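You operate a simulated robot arm through the tools that you are given. There is no shell and no other tool. Be economical: measure what you need, move in short steps, check, and stop when the job is done.

Carry out the task below with a simulated robot arm. There is one attempt and no reset: what you move stays moved.

TASK
Take the mandrel with a white band and put it in the red bin.
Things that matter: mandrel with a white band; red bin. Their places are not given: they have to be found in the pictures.

It is judged by the outcome, as a careful person would: the job done as asked, and still so three seconds after it is handed in. It fails if anything else is knocked over, pushed out of place, dropped, spilled or broken.

THE ROBOT
A 7-joint arm with a two-finger parallel gripper, fixed in place. Base frame: the origin is at the foot of the arm, x ahead of it, y to its left, z up; the work surface is at about z = 0. Lengths are in m, angles in rad, forces in N, time in s.
With the tool pointing down near the work surface it reaches from about 0.22 to 0.58 m from the base axis. Its first joint turns from -1.152 to 1.152 rad. Payload 2.5 kg.
Tool frame: the origin (TCP) lies between the finger pads and is the grasp point; the fingertips stand 0.023 m ahead of it; z points along the fingers, y is the line along which they close. The gripper opens to 0.094 m. The fingers are 0.038 m wide and 0.01 m thick; the gripper's body (0.054 by 0.096 m) begins 0.039 m behind the TCP.
Orientation is that of the tool frame in the base frame, as [roll, pitch, yaw] about the fixed x, y, z axes, in that order (R = Rz(yaw) Ry(pitch) Rx(roll)). With the fingers straight down and closing along the base's y, the tool's x points along the base's -x, its y along +y and its z along -z.

THE INTERFACE
- The arm moves only by the tool drive_tool. Its argument "rows" is one flat list of numbers, 6 for each row, row after row: the shift along the tool's x, y, z in mm, then the turn, a rotation vector about the tool's x, y, z in rad. In form: [dx, dy, dz, wx, wy, wz, dx, dy, dz, wx, wy, wz, ...]. A call has 1 to 10 rows; each row shifts and turns the commanded pose from where the row before left it, along the tool's axes as they then stand. "hand" is the closure, from 0 (fully open) to 1 (shut), set as the call begins (left out, the last holds). A row lasts 0.2 s, in which the tool goes at most 0.05 m and 0.15 rad; a call with a longer step from one row to the next is refused whole, and so is a gripper value outside its range. A pose out of reach is approached as far as the arm can. The call stops where the force on the tool passes 40 N (or 10 N more than at its start, if that is more) or the arm is blocked; 0.2 s more then pass. The fingers move at their own pace (about 0.108 m/s each) and stop on an object; they squeeze with about 28 N. The grip force told is the motor's: it shows also when the fingers shut on nothing. Time passes only in rows, and 0.2 s behind the last, so rows that do not move let the fingers close. It gives the time, the measured TCP pose, the force on the tool (base axes), the opening and the grip force at its end, in the units of the frame above (readings bear some noise), and new pictures: "views" is both (left out), scene, wrist or none.
- Cameras (640 x 400 px; columns grow to the right, rows downward): "scene" is fixed at [0.0944, -0.3895, 0.5607]; the picture's right is [0.97, -0.26, 0.00], its down [-0.11, -0.41, -0.90] and it looks along [0.24, 0.87, -0.43] (base axes); focal length 325 px, centre (320, 200). "wrist" rides on the gripper at [-0.039, 0, -0.044] in the tool frame; the picture's right is [0.00, -1.00, 0.00], its down [0.97, 0.00, -0.24] and it looks along [0.24, 0.00, 0.97] (tool axes); focal length 218 px, centre (320, 200).
- probe_pixels(camera, pixels): there is no depth. For up to 12 entries [column, row, z] of the newest picture of that camera ("zoom" is the newest enlarged one), the place [x, y] in the base frame at which the ray of that pixel passes the height z, good to about 0.003 m. No time passes.
- zoom(camera, box): a new picture of the part [left, top, right, bottom] of that camera's present view, enlarged. No time passes.
- hand_in(): hands the job in; it is judged then, once.

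Work in short steps. Measure before you move; look again where a grasp or a placing could have gone wrong, and mend it. You have 60 turns and 120 pictures in all, the two below and enlarged ones among them. Open the gripper and draw the arm clear of the work before you hand the job in, unless the task says otherwise; then end with one line.

The tools are called after ">>>" as name(argument=value, ...) on one line, values as JSON. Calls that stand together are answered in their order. drive_tool: Moves the arm, as the interface text tells. Its arguments: {"type":"object","properties":{"rows":{"type":"array"},"hand":{"type":"number"},"views":{"type":"string","enum":["both","scene","wrist","none"]}},"required":["rows"]} The other tools are called the same way: probe_pixels (camera, pixels) gives the place at which the rays of pixels pass given heights; zoom (camera, box) takes an enlarged picture of a part of a camera's view; hand_in () hands the job in.

At the start:

```text
t: 0.0
ee_pos: [0.1975, 0.2476, 0.4285]
tcp_rot: [3.14, -0.001, -3.141]
wrist_force: [0.3, -0.6, -0.6]
opening: 0.094
grasp_force: 0.2
```

scene: 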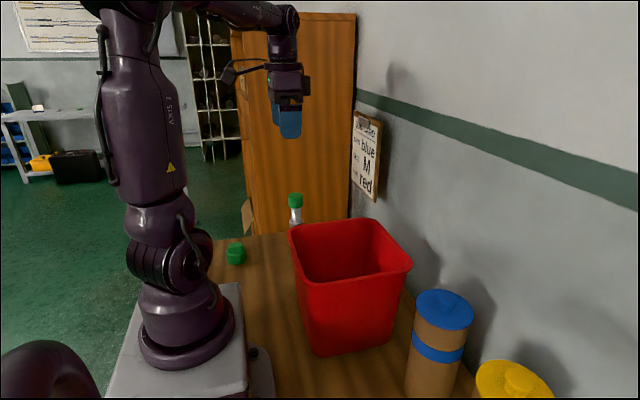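
wrist: 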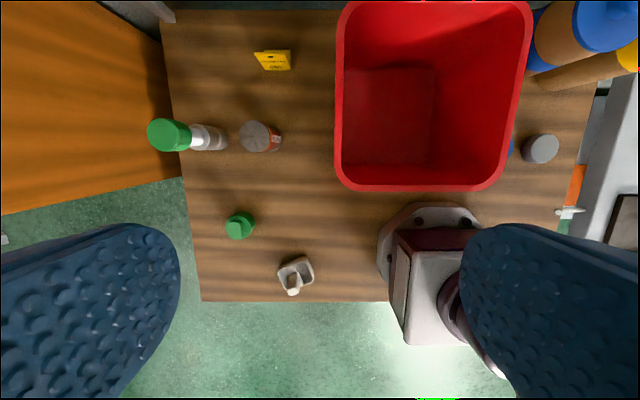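

The wrist view shows several small objects: a green-topped one near (185,135), a grey one at (260,137), a grey tray at (295,275) and another grey one at (540,150). I'll zoom in to identify them.

>>> zoom(camera="wrist", box=[140, 20, 340, 180])

>>> zoom(camera="wrist", box=[200, 190, 340, 310])

>>> zoom(camera="wrist", box=[490, 0, 640, 240])

>>> zoom(camera="scene", box=[200, 180, 480, 400])

```text
2.50 times, centred on (240, 100) of wrist
```

zoom: 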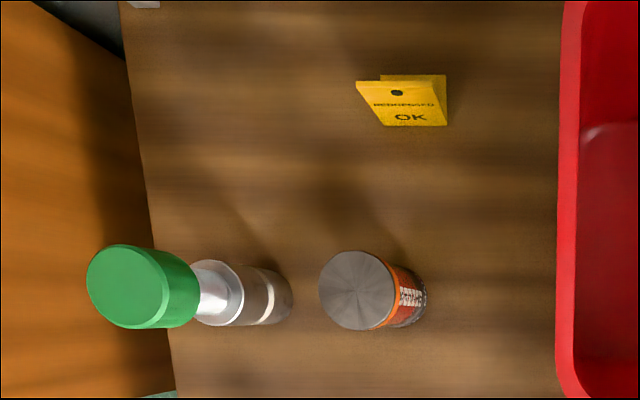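

```text
3.33 times, centred on (270, 250) of wrist
```

zoom: 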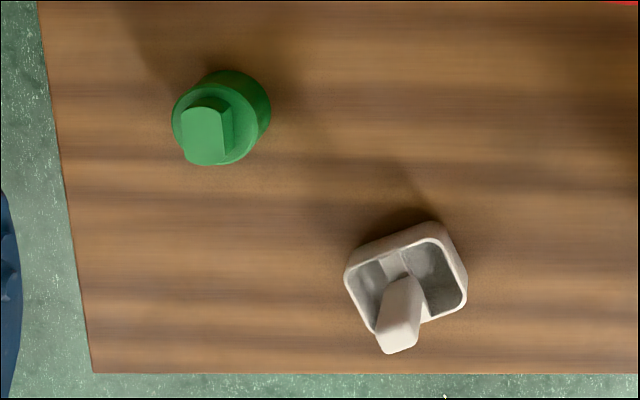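

```text
1.67 times, centred on (565, 120) of wrist
```

zoom: 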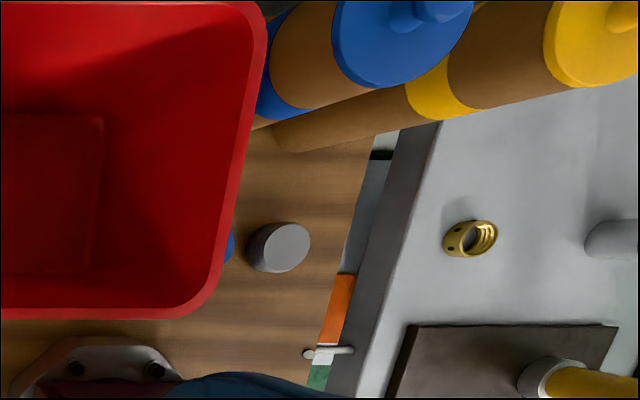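

```text
1.82 times, centred on (340, 290) of scene
```

zoom: 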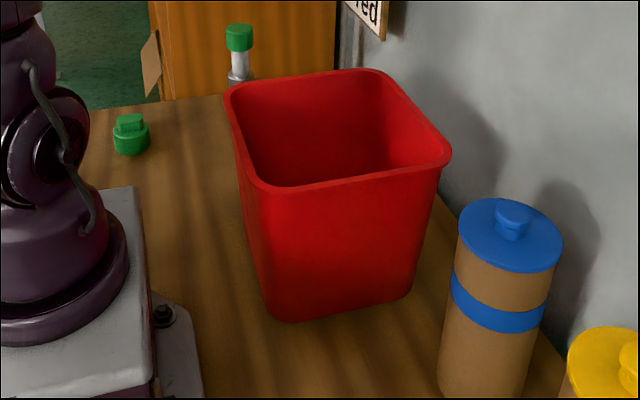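

The green-topped piece at (190,136) has a white ring on its grey body, so it may be the mandrel. I'll probe its position and those of the others.

>>> probe_pixels(camera="wrist", pixels=[[226, 139, 0], [220, 138, 0.0], [164, 135, 0.1], [164, 135, 0.13], [164, 135, 0.16], [540, 149, 0.05], [528, 150, 0], [338, 190, 0.2], [500, 190, 0.2], [530, 5, 0.2], [338, 5, 0.2], [280, 140, 0]])

>>> probe_pixels(camera="scene", pixels=[[295, 200, 0.1], [295, 200, 0.13], [295, 200, 0.16], [289, 230, 0.2], [335, 281, 0.2], [411, 266, 0.2], [368, 219, 0.2], [320, 355, 0], [402, 335, 0]])

>>> zoom(camera="scene", box=[260, 180, 330, 240])

```text
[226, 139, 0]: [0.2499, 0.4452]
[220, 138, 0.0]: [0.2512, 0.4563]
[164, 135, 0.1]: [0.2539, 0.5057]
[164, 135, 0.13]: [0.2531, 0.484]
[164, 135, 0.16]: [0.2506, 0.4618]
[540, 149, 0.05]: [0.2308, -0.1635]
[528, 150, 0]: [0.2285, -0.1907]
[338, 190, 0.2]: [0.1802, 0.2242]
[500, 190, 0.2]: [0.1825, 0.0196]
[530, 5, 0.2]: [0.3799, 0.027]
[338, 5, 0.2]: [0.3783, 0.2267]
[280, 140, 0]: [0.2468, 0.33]
```

```text
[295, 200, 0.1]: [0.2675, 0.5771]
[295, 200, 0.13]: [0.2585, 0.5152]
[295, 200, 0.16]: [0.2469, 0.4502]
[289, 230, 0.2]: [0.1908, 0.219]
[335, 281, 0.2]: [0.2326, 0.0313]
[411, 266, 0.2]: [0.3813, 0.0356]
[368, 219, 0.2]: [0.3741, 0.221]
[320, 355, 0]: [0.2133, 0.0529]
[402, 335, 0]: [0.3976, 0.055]
```

```text
6.67 times, centred on (295, 210) of scene
```

zoom: 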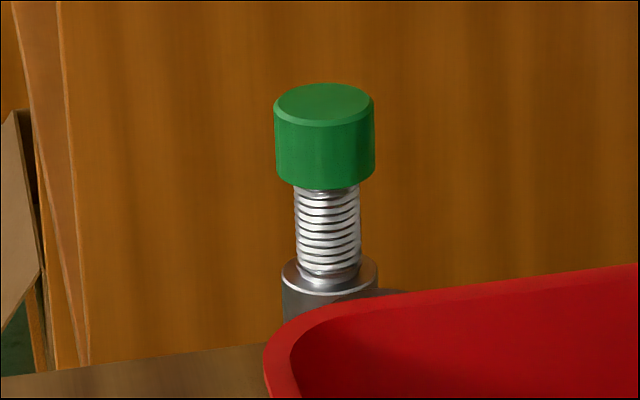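

The green-capped threaded piece stands about 0.155 m tall near (0.25, 0.46), with a white band low on its body. Before choosing it, I'll check the hidden grey item on the right at about (0.23,-0.17), travelling high above everything.

>>> drive_tool(rows=[-15, -40, 0, 0, 0, 0, -15, -40, 0, 0, 0, 0, -15, -40, 0, 0, 0, 0, -15, -40, 0, 0, 0, 0, -15, -40, 0, 0, 0, 0, -15, -40, 0, 0, 0, 0, 0, -40, 0, 0, 0, 0, 0, -40, 0, 0, 0, 0], views="both")

```text
t: 1.8
ee_pos: [0.2841, -0.0734, 0.4264]
tcp_rot: [3.14, -0.002, 3.141]
wrist_force: [0.3, -0.5, -0.6]
opening: 0.0939
grasp_force: 0.0
```

scene: 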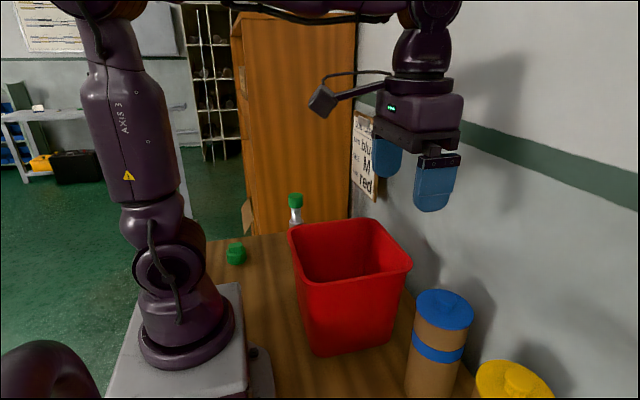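
wrist: 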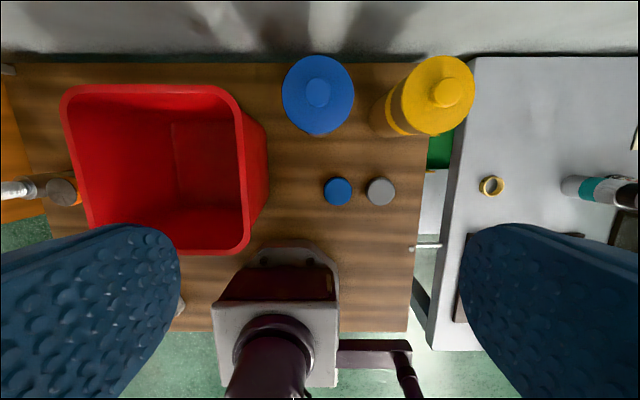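

>>> zoom(camera="wrist", box=[270, 130, 430, 230])

>>> zoom(camera="wrist", box=[440, 130, 640, 255])

>>> zoom(camera="wrist", box=[0, 150, 100, 240])

>>> zoom(camera="scene", box=[340, 90, 420, 220])

```text
4.00 times, centred on (350, 180) of wrist
```

zoom: 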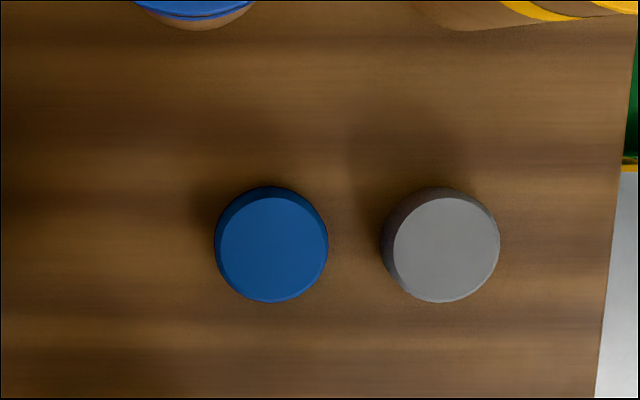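

```text
3.20 times, centred on (540, 192) of wrist
```

zoom: 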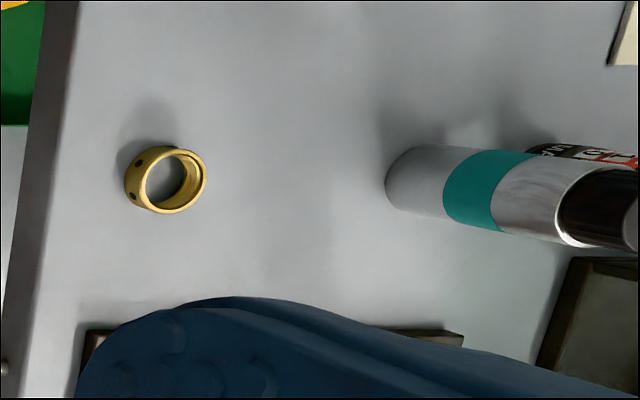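

```text
4.44 times, centred on (50, 195) of wrist
```

zoom: 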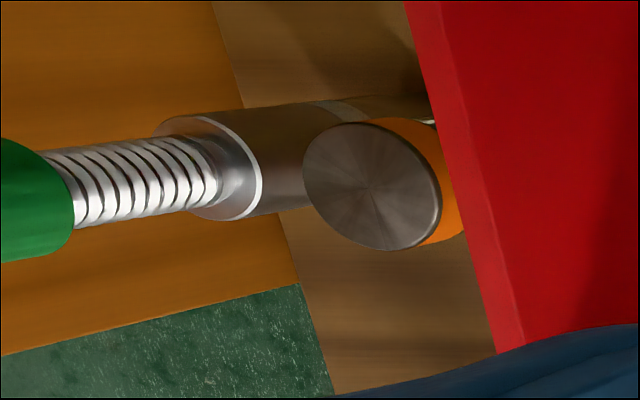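

```text
3.08 times, centred on (380, 155) of scene
```

zoom: 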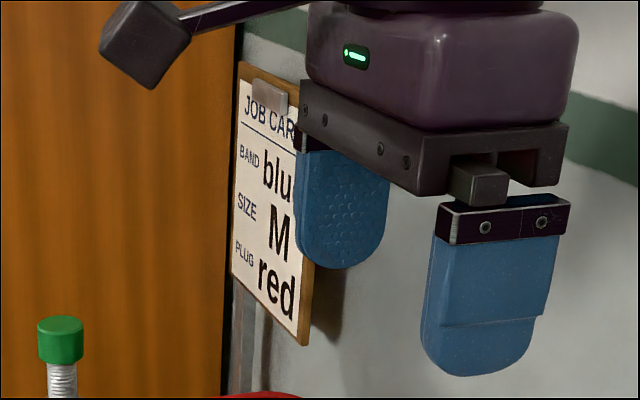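

The right side holds only loose caps (blue, grey) and bottles. The card says blue/M/red, which isn't part of my task. I'll go back left for a close look at the green-capped piece.

>>> drive_tool(rows=[8, 43, 0, 0, 0, 0, 8, 43, 0, 0, 0, 0, 8, 43, 0, 0, 0, 0, 8, 43, 0, 0, 0, 0, 8, 43, 0, 0, 0, 0, 8, 43, 0, 0, 0, 0, 8, 43, 10, 0, 0, 0, 0, 43, 20, 0, 0, 0, 0, 35, 30, 0, 0, 0, 0, 0, 30, 0, 0, 0], views="both")

```text
t: 4.0
ee_pos: [0.2322, 0.3061, 0.3391]
tcp_rot: [3.141, -0.001, 3.14]
wrist_force: [0.5, -0.3, -0.3]
opening: 0.0942
grasp_force: 0.1
```

scene: 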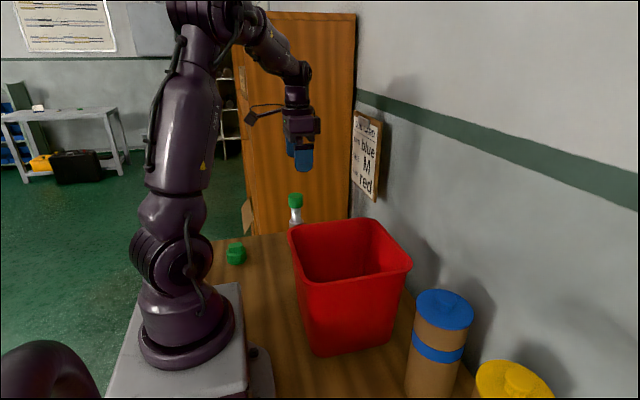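
wrist: 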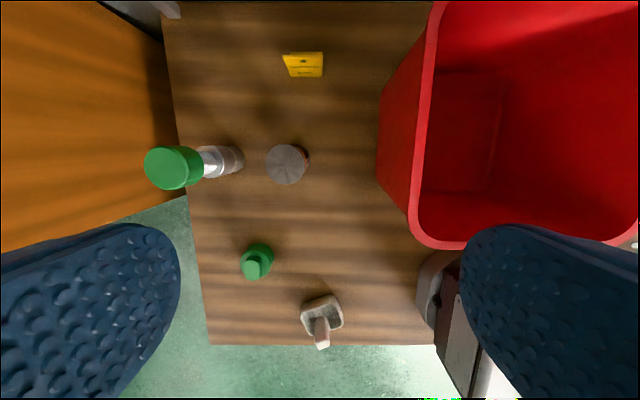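

>>> zoom(camera="wrist", box=[130, 120, 330, 220])

>>> probe_pixels(camera="wrist", pixels=[[166, 168, 0.15], [166, 168, 0.16], [166, 168, 0.17], [230, 160, 0], [237, 158, 0.0], [285, 165, 0.06], [285, 165, 0.08], [303, 163, 0]])

```text
3.20 times, centred on (230, 170) of wrist
```

zoom: 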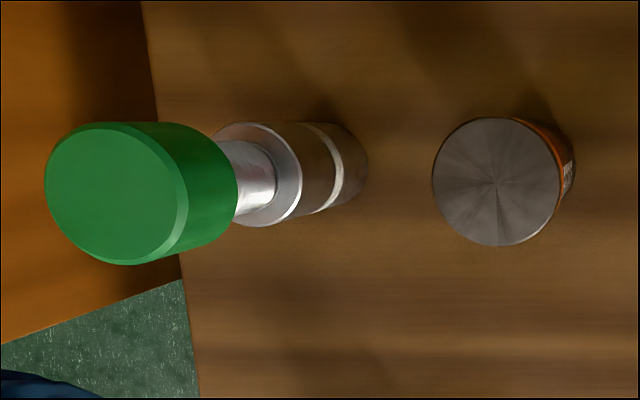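

```text
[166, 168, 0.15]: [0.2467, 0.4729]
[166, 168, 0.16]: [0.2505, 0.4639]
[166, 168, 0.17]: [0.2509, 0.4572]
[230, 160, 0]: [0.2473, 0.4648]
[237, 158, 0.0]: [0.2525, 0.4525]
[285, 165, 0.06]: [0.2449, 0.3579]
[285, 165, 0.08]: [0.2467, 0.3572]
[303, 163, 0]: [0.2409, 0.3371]
```

The piece is confirmed: a grey body with a white band, on an axis near (0.250, 0.463), with its top at about 0.158. I'll check how close the cabinet is beyond the table edge.

>>> probe_pixels(camera="wrist", pixels=[[178, 120, 0], [187, 195, 0], [164, 40, 0], [208, 344, 0], [257, 262, 0.03]])

>>> probe_pixels(camera="scene", pixels=[[249, 235, 0], [348, 215, 0.0], [215, 240, 0], [295, 200, 0.155], [295, 200, 0.15]])

>>> zoom(camera="scene", box=[200, 100, 400, 280])

```text
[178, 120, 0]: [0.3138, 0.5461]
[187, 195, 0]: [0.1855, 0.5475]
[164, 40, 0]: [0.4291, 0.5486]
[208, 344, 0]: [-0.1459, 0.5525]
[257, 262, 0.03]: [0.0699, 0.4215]
```

```text
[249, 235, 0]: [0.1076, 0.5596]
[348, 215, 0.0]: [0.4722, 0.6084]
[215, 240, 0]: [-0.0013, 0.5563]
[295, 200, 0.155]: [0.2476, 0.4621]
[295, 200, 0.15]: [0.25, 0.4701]
```

```text
2.22 times, centred on (300, 190) of scene
```

zoom: 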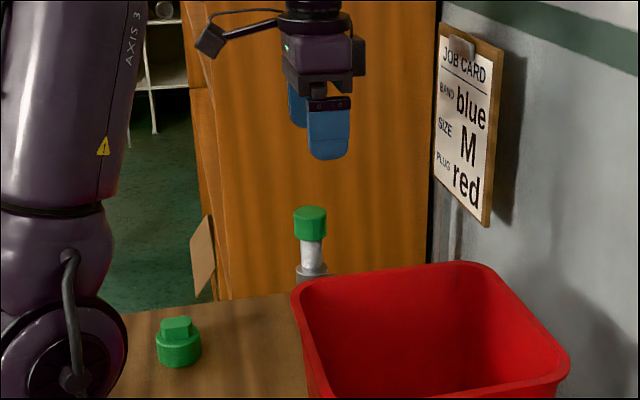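

The cabinet is at y≥0.55, so there's enough room. I'll move above the cap with fingertips around z 0.2 and check alignment.

>>> drive_tool(rows=[-4, 40, 0, 0, 0, 0, -4, 40, 0, 0, 0, 0, -4, 40, 0, 0, 0, 0, -5, 37, 0, 0, 0, 0, 0, 0, 40, 0, 0, 0, 0, 0, 40, 0, 0, 0, 0, 0, 25, 0, 0, 0, 0, 0, 0, 0, 0, 0], hand=0)

```text
t: 5.8
ee_pos: [0.2466, 0.4685, 0.2338]
tcp_rot: [3.139, -0.003, 3.142]
wrist_force: [-0.1, -0.3, -0.4]
opening: 0.0935
grasp_force: 0.0
```

scene: 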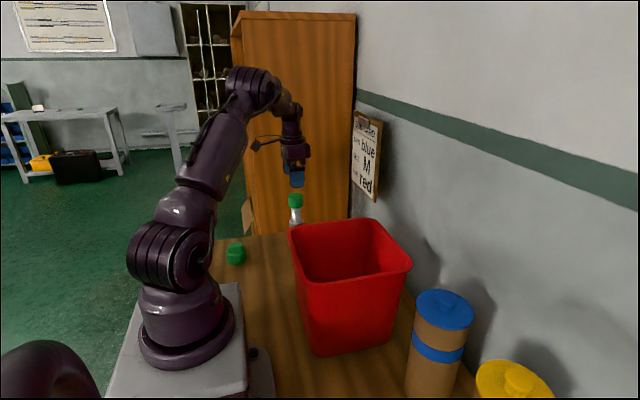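
wrist: 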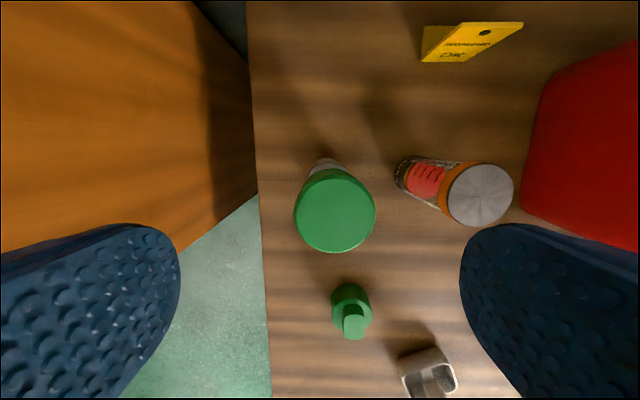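

>>> probe_pixels(camera="wrist", pixels=[[335, 213, 0.157], [335, 213, 0.15], [295, 213, 0.157], [375, 213, 0.157], [335, 252, 0.157], [415, 175, 0], [480, 195, 0.08], [480, 195, 0.11], [325, 165, 0]])

```text
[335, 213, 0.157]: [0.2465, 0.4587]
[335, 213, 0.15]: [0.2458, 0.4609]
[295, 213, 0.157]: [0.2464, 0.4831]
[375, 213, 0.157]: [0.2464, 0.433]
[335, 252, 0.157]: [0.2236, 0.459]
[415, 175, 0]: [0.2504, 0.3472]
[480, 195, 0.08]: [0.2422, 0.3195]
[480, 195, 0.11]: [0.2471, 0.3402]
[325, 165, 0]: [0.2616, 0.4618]
```

The cap centre measures (0.247, 0.459) with a diameter of about 0.048. I'll shift −9 mm in y and go down to TCP z≈0.137.

>>> drive_tool(rows=[0, -9, 0, 0, 0, 0, 0, 0, 25, 0, 0, 0, 0, 0, 25, 0, 0, 0, 0, 0, 25, 0, 0, 0, 0, 0, 20, 0, 0, 0, 0, 0, 0, 0, 0, 0])

```text
t: 7.2
ee_pos: [0.2481, 0.456, 0.1385]
tcp_rot: [3.14, -0.001, -3.142]
wrist_force: [0.6, -0.4, -0.4]
opening: 0.0939
grasp_force: 0.0
```

scene: 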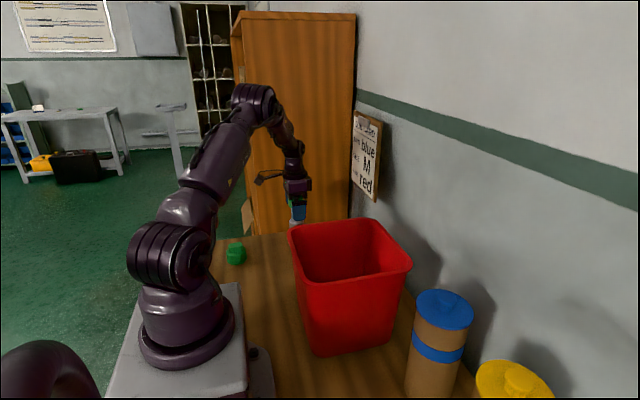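
wrist: 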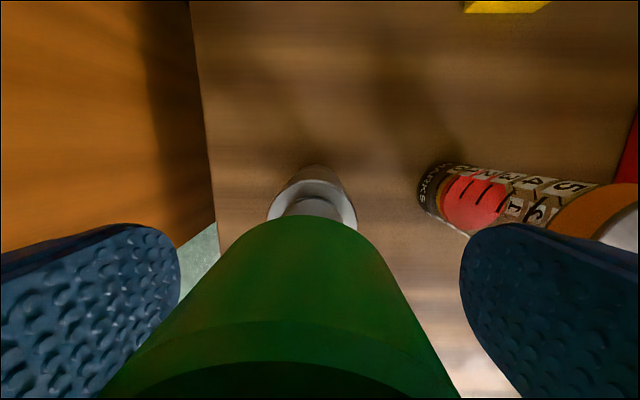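

The cap sits about 4 mm toward +y of centre, so I'll nudge over and close.

>>> drive_tool(rows=[0, 4, 0, 0, 0, 0, 0, 0, 0, 0, 0, 0], views="wrist")

>>> drive_tool(rows=[0, 0, 0, 0, 0, 0, 0, 0, 0, 0, 0, 0, 0, 0, 0, 0, 0, 0, 0, 0, 0, 0, 0, 0], hand=1, views="wrist")

```text
t: 7.8
ee_pos: [0.2467, 0.4601, 0.1387]
tcp_rot: [3.14, -0.004, -3.141]
wrist_force: [-1.3, -0.1, 0.5]
opening: 0.0943
grasp_force: 0.2
```

wrist: 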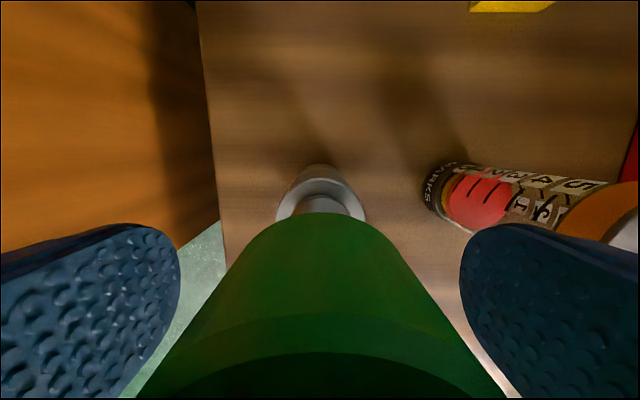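

```text
t: 8.8
ee_pos: [0.2467, 0.4605, 0.1386]
tcp_rot: [3.141, -0.001, 3.141]
wrist_force: [0.6, -0.8, 0.1]
opening: 0.0432
grasp_force: 28.1
```

wrist: 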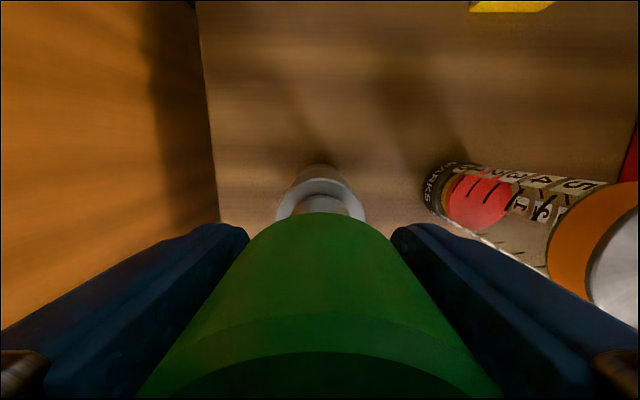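

The grip is on the cap (0.043 m, 28 N). I'll lift 6 mm to see whether the body comes with it.

>>> drive_tool(rows=[0, 0, -3, 0, 0, 0, 0, 0, -3, 0, 0, 0, 0, 0, 0, 0, 0, 0, 0, 0, 0, 0, 0, 0], views="both")

```text
t: 9.8
ee_pos: [0.2457, 0.4597, 0.146]
tcp_rot: [3.14, -0.002, -3.141]
wrist_force: [0.6, 0.6, -3.4]
opening: 0.0429
grasp_force: 28.0
```

scene: 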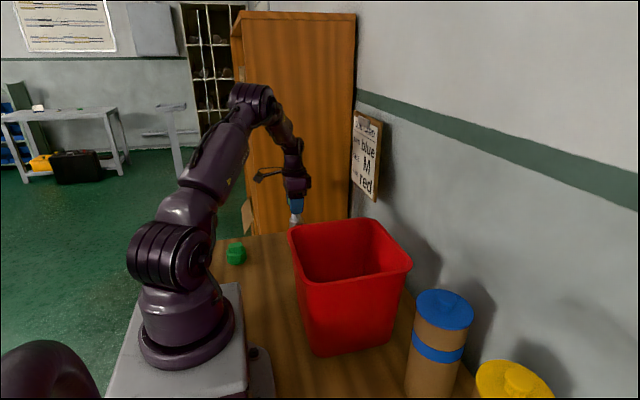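
wrist: 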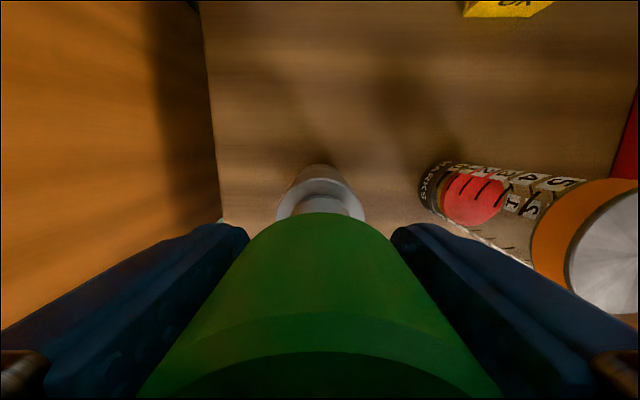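

The body stays fixed relative to the gripper and about 3.4 N hangs on the tool, so the whole mandrel is lifted. I'll raise it gently to z≈0.40.

>>> drive_tool(rows=[0, 0, -15, 0, 0, 0, 0, 0, -25, 0, 0, 0, 0, 0, -30, 0, 0, 0, 0, 0, -30, 0, 0, 0, 0, 0, -30, 0, 0, 0, 0, 0, -30, 0, 0, 0, 0, 0, -30, 0, 0, 0, 0, 0, -30, 0, 0, 0, 0, 0, -25, 0, 0, 0, 0, 0, -10, 0, 0, 0])

```text
t: 12.0
ee_pos: [0.2472, 0.4581, 0.4008]
tcp_rot: [3.141, -0.002, -3.141]
wrist_force: [0.3, -0.5, -4.2]
opening: 0.0429
grasp_force: 27.3
```

scene: 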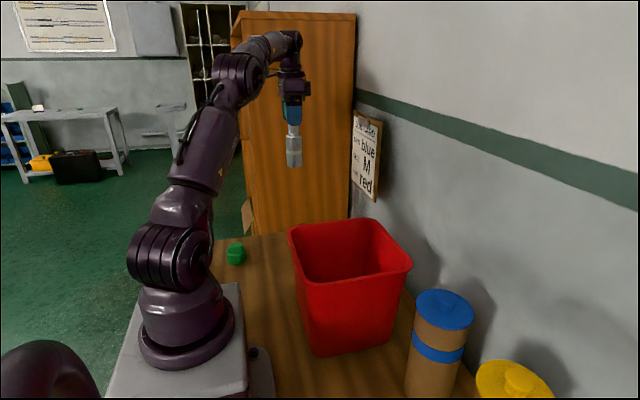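
wrist: 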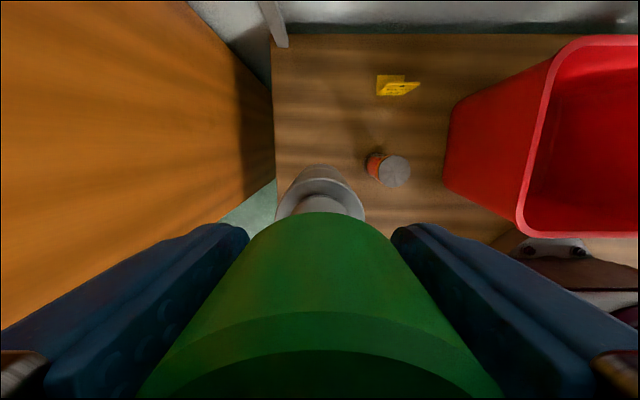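

The mandrel hangs at z 0.40 with its bottom at about 0.26, above the rim at about 0.20. I'll carry it over the bin centre (0.282, 0.127).

>>> drive_tool(rows=[-2, -20, 0, 0, 0, 0, -4, -38, 0, 0, 0, 0, -4, -40, 0, 0, 0, 0, -5, -40, 0, 0, 0, 0, -5, -40, 0, 0, 0, 0, -5, -40, 0, 0, 0, 0, -5, -40, 0, 0, 0, 0, -4, -38, 0, 0, 0, 0, -2, -25, 0, 0, 0, 0, 0, -10, 0, 0, 0, 0])

```text
t: 14.2
ee_pos: [0.2838, 0.1294, 0.3988]
tcp_rot: [3.139, 0.0, -3.141]
wrist_force: [-0.6, 0.2, -4.4]
opening: 0.0431
grasp_force: 28.0
```

scene: 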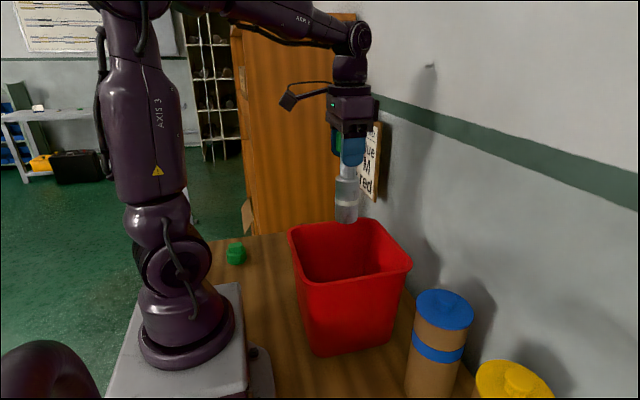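
wrist: 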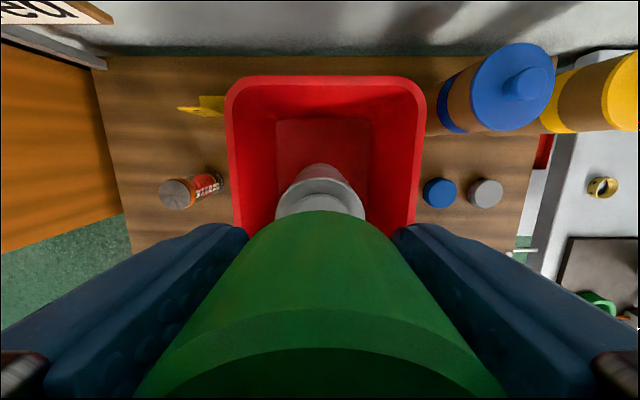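

It's centred over the bin. The stalk on the −x side of the gripper could come near the rim, so I'll shift 15 mm to +x and lower partway to check.

>>> drive_tool(rows=[-15, -2, 0, 0, 0, 0, 0, 0, 25, 0, 0, 0, 0, 0, 30, 0, 0, 0, 0, 0, 30, 0, 0, 0, 0, 0, 30, 0, 0, 0, 0, 0, 30, 0, 0, 0, 0, 0, 25, 0, 0, 0, 0, 0, 10, 0, 0, 0])

>>> zoom(camera="scene", box=[240, 120, 440, 300])

```text
t: 16.0
ee_pos: [0.2991, 0.1271, 0.219]
tcp_rot: [3.14, 0.001, -3.141]
wrist_force: [-0.2, 0.1, -2.5]
opening: 0.0429
grasp_force: 27.5
```

scene: 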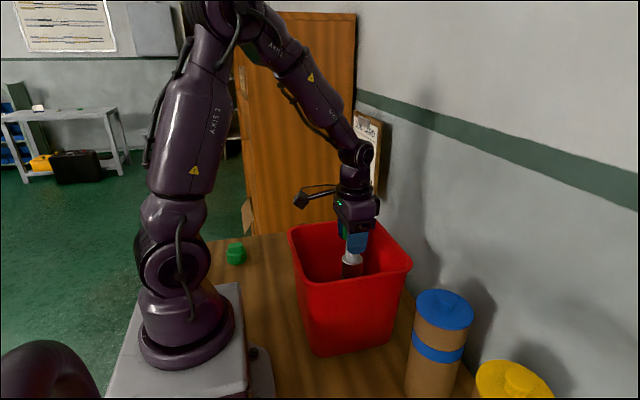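
wrist: 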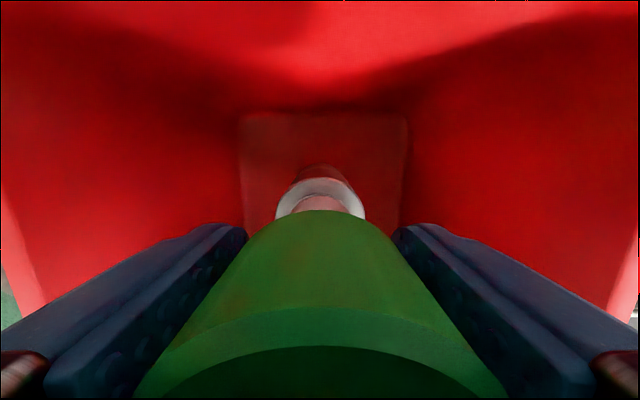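

```text
2.22 times, centred on (340, 210) of scene
```

zoom: 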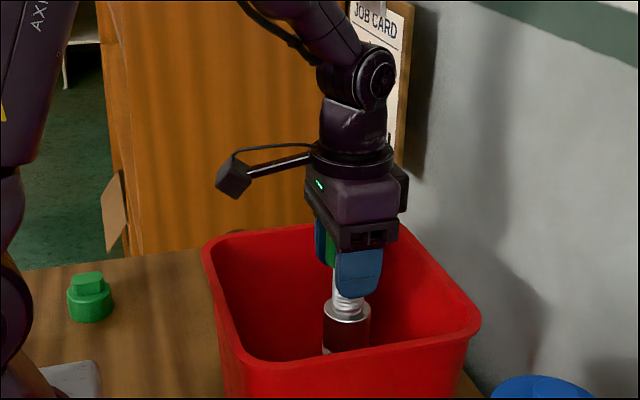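

>>> probe_pixels(camera="scene", pixels=[[304, 208, 0.26], [304, 208, 0.28], [304, 208, 0.3], [295, 200, 0.28], [295, 200, 0.3], [310, 192, 0.3], [290, 238, 0.19], [290, 231, 0.2]])

>>> probe_pixels(camera="wrist", pixels=[[240, 112, 0.0], [408, 115, 0.0], [240, 112, 0.01], [408, 115, 0.01]])

```text
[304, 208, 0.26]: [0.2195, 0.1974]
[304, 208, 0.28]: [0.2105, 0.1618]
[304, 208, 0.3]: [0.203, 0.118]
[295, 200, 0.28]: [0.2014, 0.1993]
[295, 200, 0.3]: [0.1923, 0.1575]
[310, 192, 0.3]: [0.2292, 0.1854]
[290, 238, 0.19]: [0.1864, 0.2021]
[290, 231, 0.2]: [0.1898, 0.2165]
```

```text
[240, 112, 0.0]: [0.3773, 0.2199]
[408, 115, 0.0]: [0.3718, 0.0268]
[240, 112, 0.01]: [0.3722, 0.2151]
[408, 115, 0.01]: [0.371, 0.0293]
```

The stalk's underside is about 0.077 above the TCP, so it will end just above the rim and inside it. I'll lower slowly to TCP z≈0.165 and check the force.

>>> drive_tool(rows=[0, 0, 12, 0, 0, 0, 0, 0, 12, 0, 0, 0, 0, 0, 10, 0, 0, 0, 0, 0, 10, 0, 0, 0, 0, 0, 8, 0, 0, 0, 0, 0, 0, 0, 0, 0])

```text
t: 17.4
ee_pos: [0.2992, 0.1266, 0.1692]
tcp_rot: [3.139, 0.003, 3.141]
wrist_force: [-0.9, -1.1, 30.2]
opening: 0.0429
grasp_force: 27.7
```

scene: 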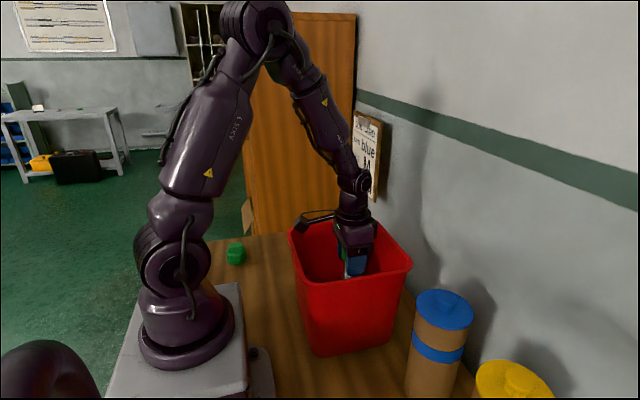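
wrist: 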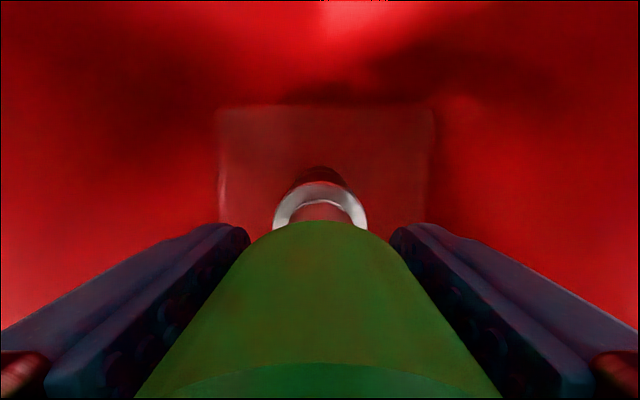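

30 N and the cap has shifted in the grip, so the mandrel seems to rest on the bin floor (about 0.03 high). I'll ease up 3 mm and check that the stalk is clear of the rim.

>>> drive_tool(rows=[0, 0, -3, 0, 0, 0, 0, 0, 0, 0, 0, 0], views="wrist")

>>> zoom(camera="scene", box=[270, 180, 430, 300])

```text
t: 18.0
ee_pos: [0.2978, 0.126, 0.1702]
tcp_rot: [-3.142, -0.004, 3.14]
wrist_force: [-0.6, 1.0, -0.6]
opening: 0.0428
grasp_force: 27.8
```

wrist: 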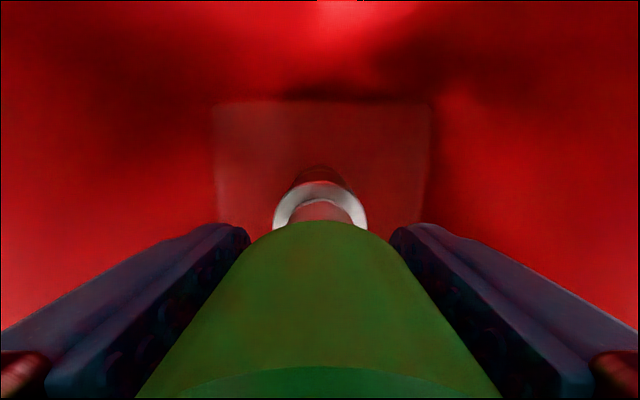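

```text
3.33 times, centred on (350, 240) of scene
```

zoom: 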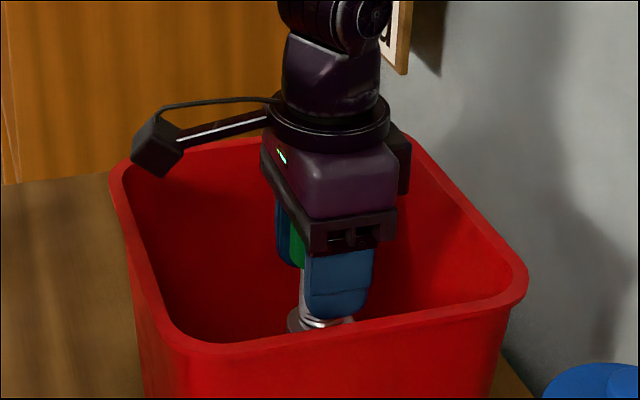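

The tool force is near zero, so the floor carries the mandrel, and the stalk is clear of the rim. I'll release now.

>>> drive_tool(rows=[0, 0, 0, 0, 0, 0, 0, 0, 0, 0, 0, 0, 0, 0, 0, 0, 0, 0], hand=0.15)

```text
t: 18.8
ee_pos: [0.2987, 0.1253, 0.1707]
tcp_rot: [3.139, -0.001, -3.142]
wrist_force: [1.0, -0.8, -0.3]
opening: 0.0797
grasp_force: 0.2
```

scene: 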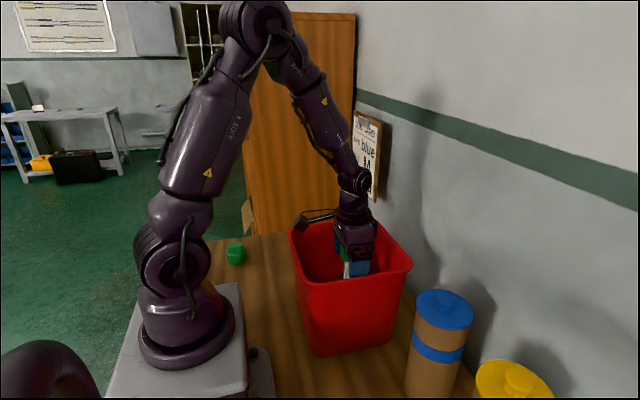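
wrist: 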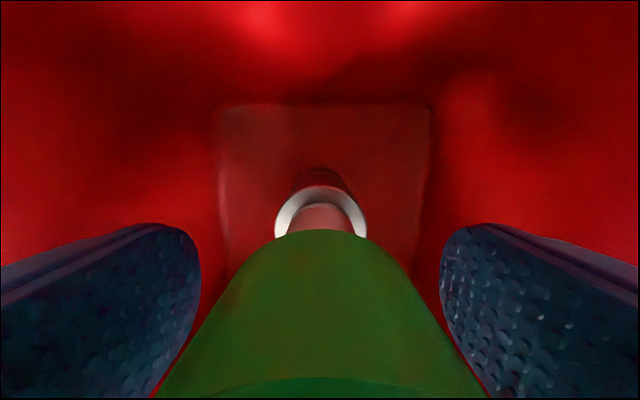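

The mandrel stands upright in the bin and free of the fingers. I'll rise straight up.

>>> drive_tool(rows=[0, 0, -15, 0, 0, 0, 0, 0, -25, 0, 0, 0, 0, 0, -30, 0, 0, 0, 0, 0, -35, 0, 0, 0, 0, 0, -35, 0, 0, 0, 0, 0, -35, 0, 0, 0, 0, 0, -35, 0, 0, 0, 0, 0, -30, 0, 0, 0])

```text
t: 20.6
ee_pos: [0.2987, 0.1255, 0.4108]
tcp_rot: [3.139, -0.002, -3.141]
wrist_force: [-0.1, -0.6, -0.7]
opening: 0.0801
grasp_force: 0.1
```

scene: 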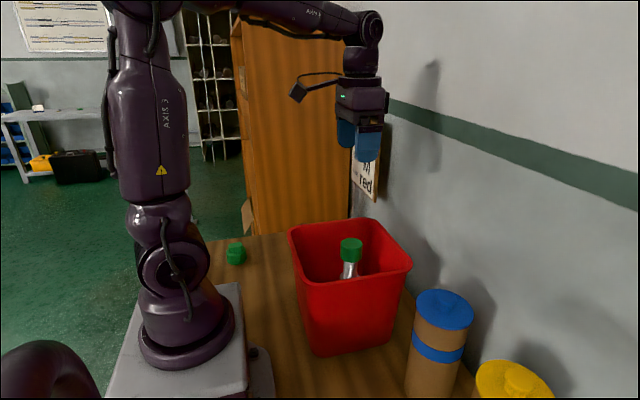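
wrist: 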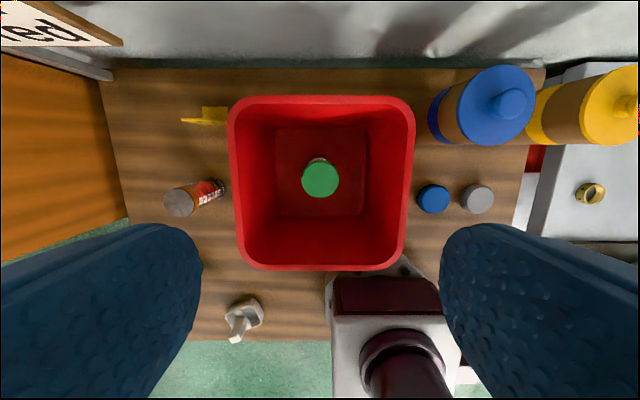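

The mandrel stands in the bin and everything else is in place. I'll open fully, move aside and hand in.

>>> drive_tool(rows=[10, 40, 0, 0, 0, 0, 10, 40, 0, 0, 0, 0, 10, 40, 0, 0, 0, 0, 0, 0, 0, 0, 0, 0], hand=0, views="scene")

>>> hand_in()

```text
t: 21.6
ee_pos: [0.2714, 0.246, 0.4116]
tcp_rot: [3.142, 0.0, -3.141]
wrist_force: [-0.4, -0.1, -0.3]
opening: 0.094
grasp_force: 0.2
```

scene: 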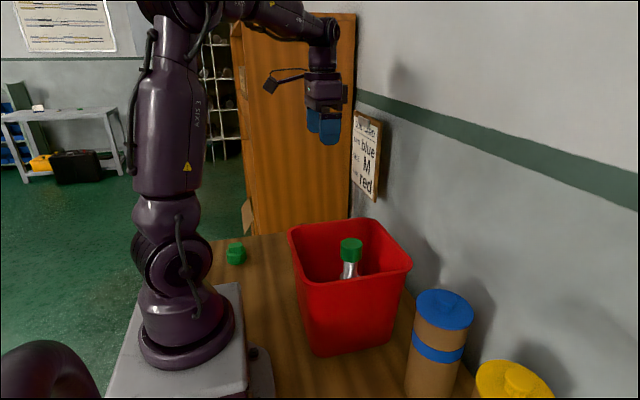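

```text
The job is handed in.
```

The white-banded mandrel is standing upright in the red bin, nothing else was disturbed, and the job is handed in with the gripper open and the arm clear.
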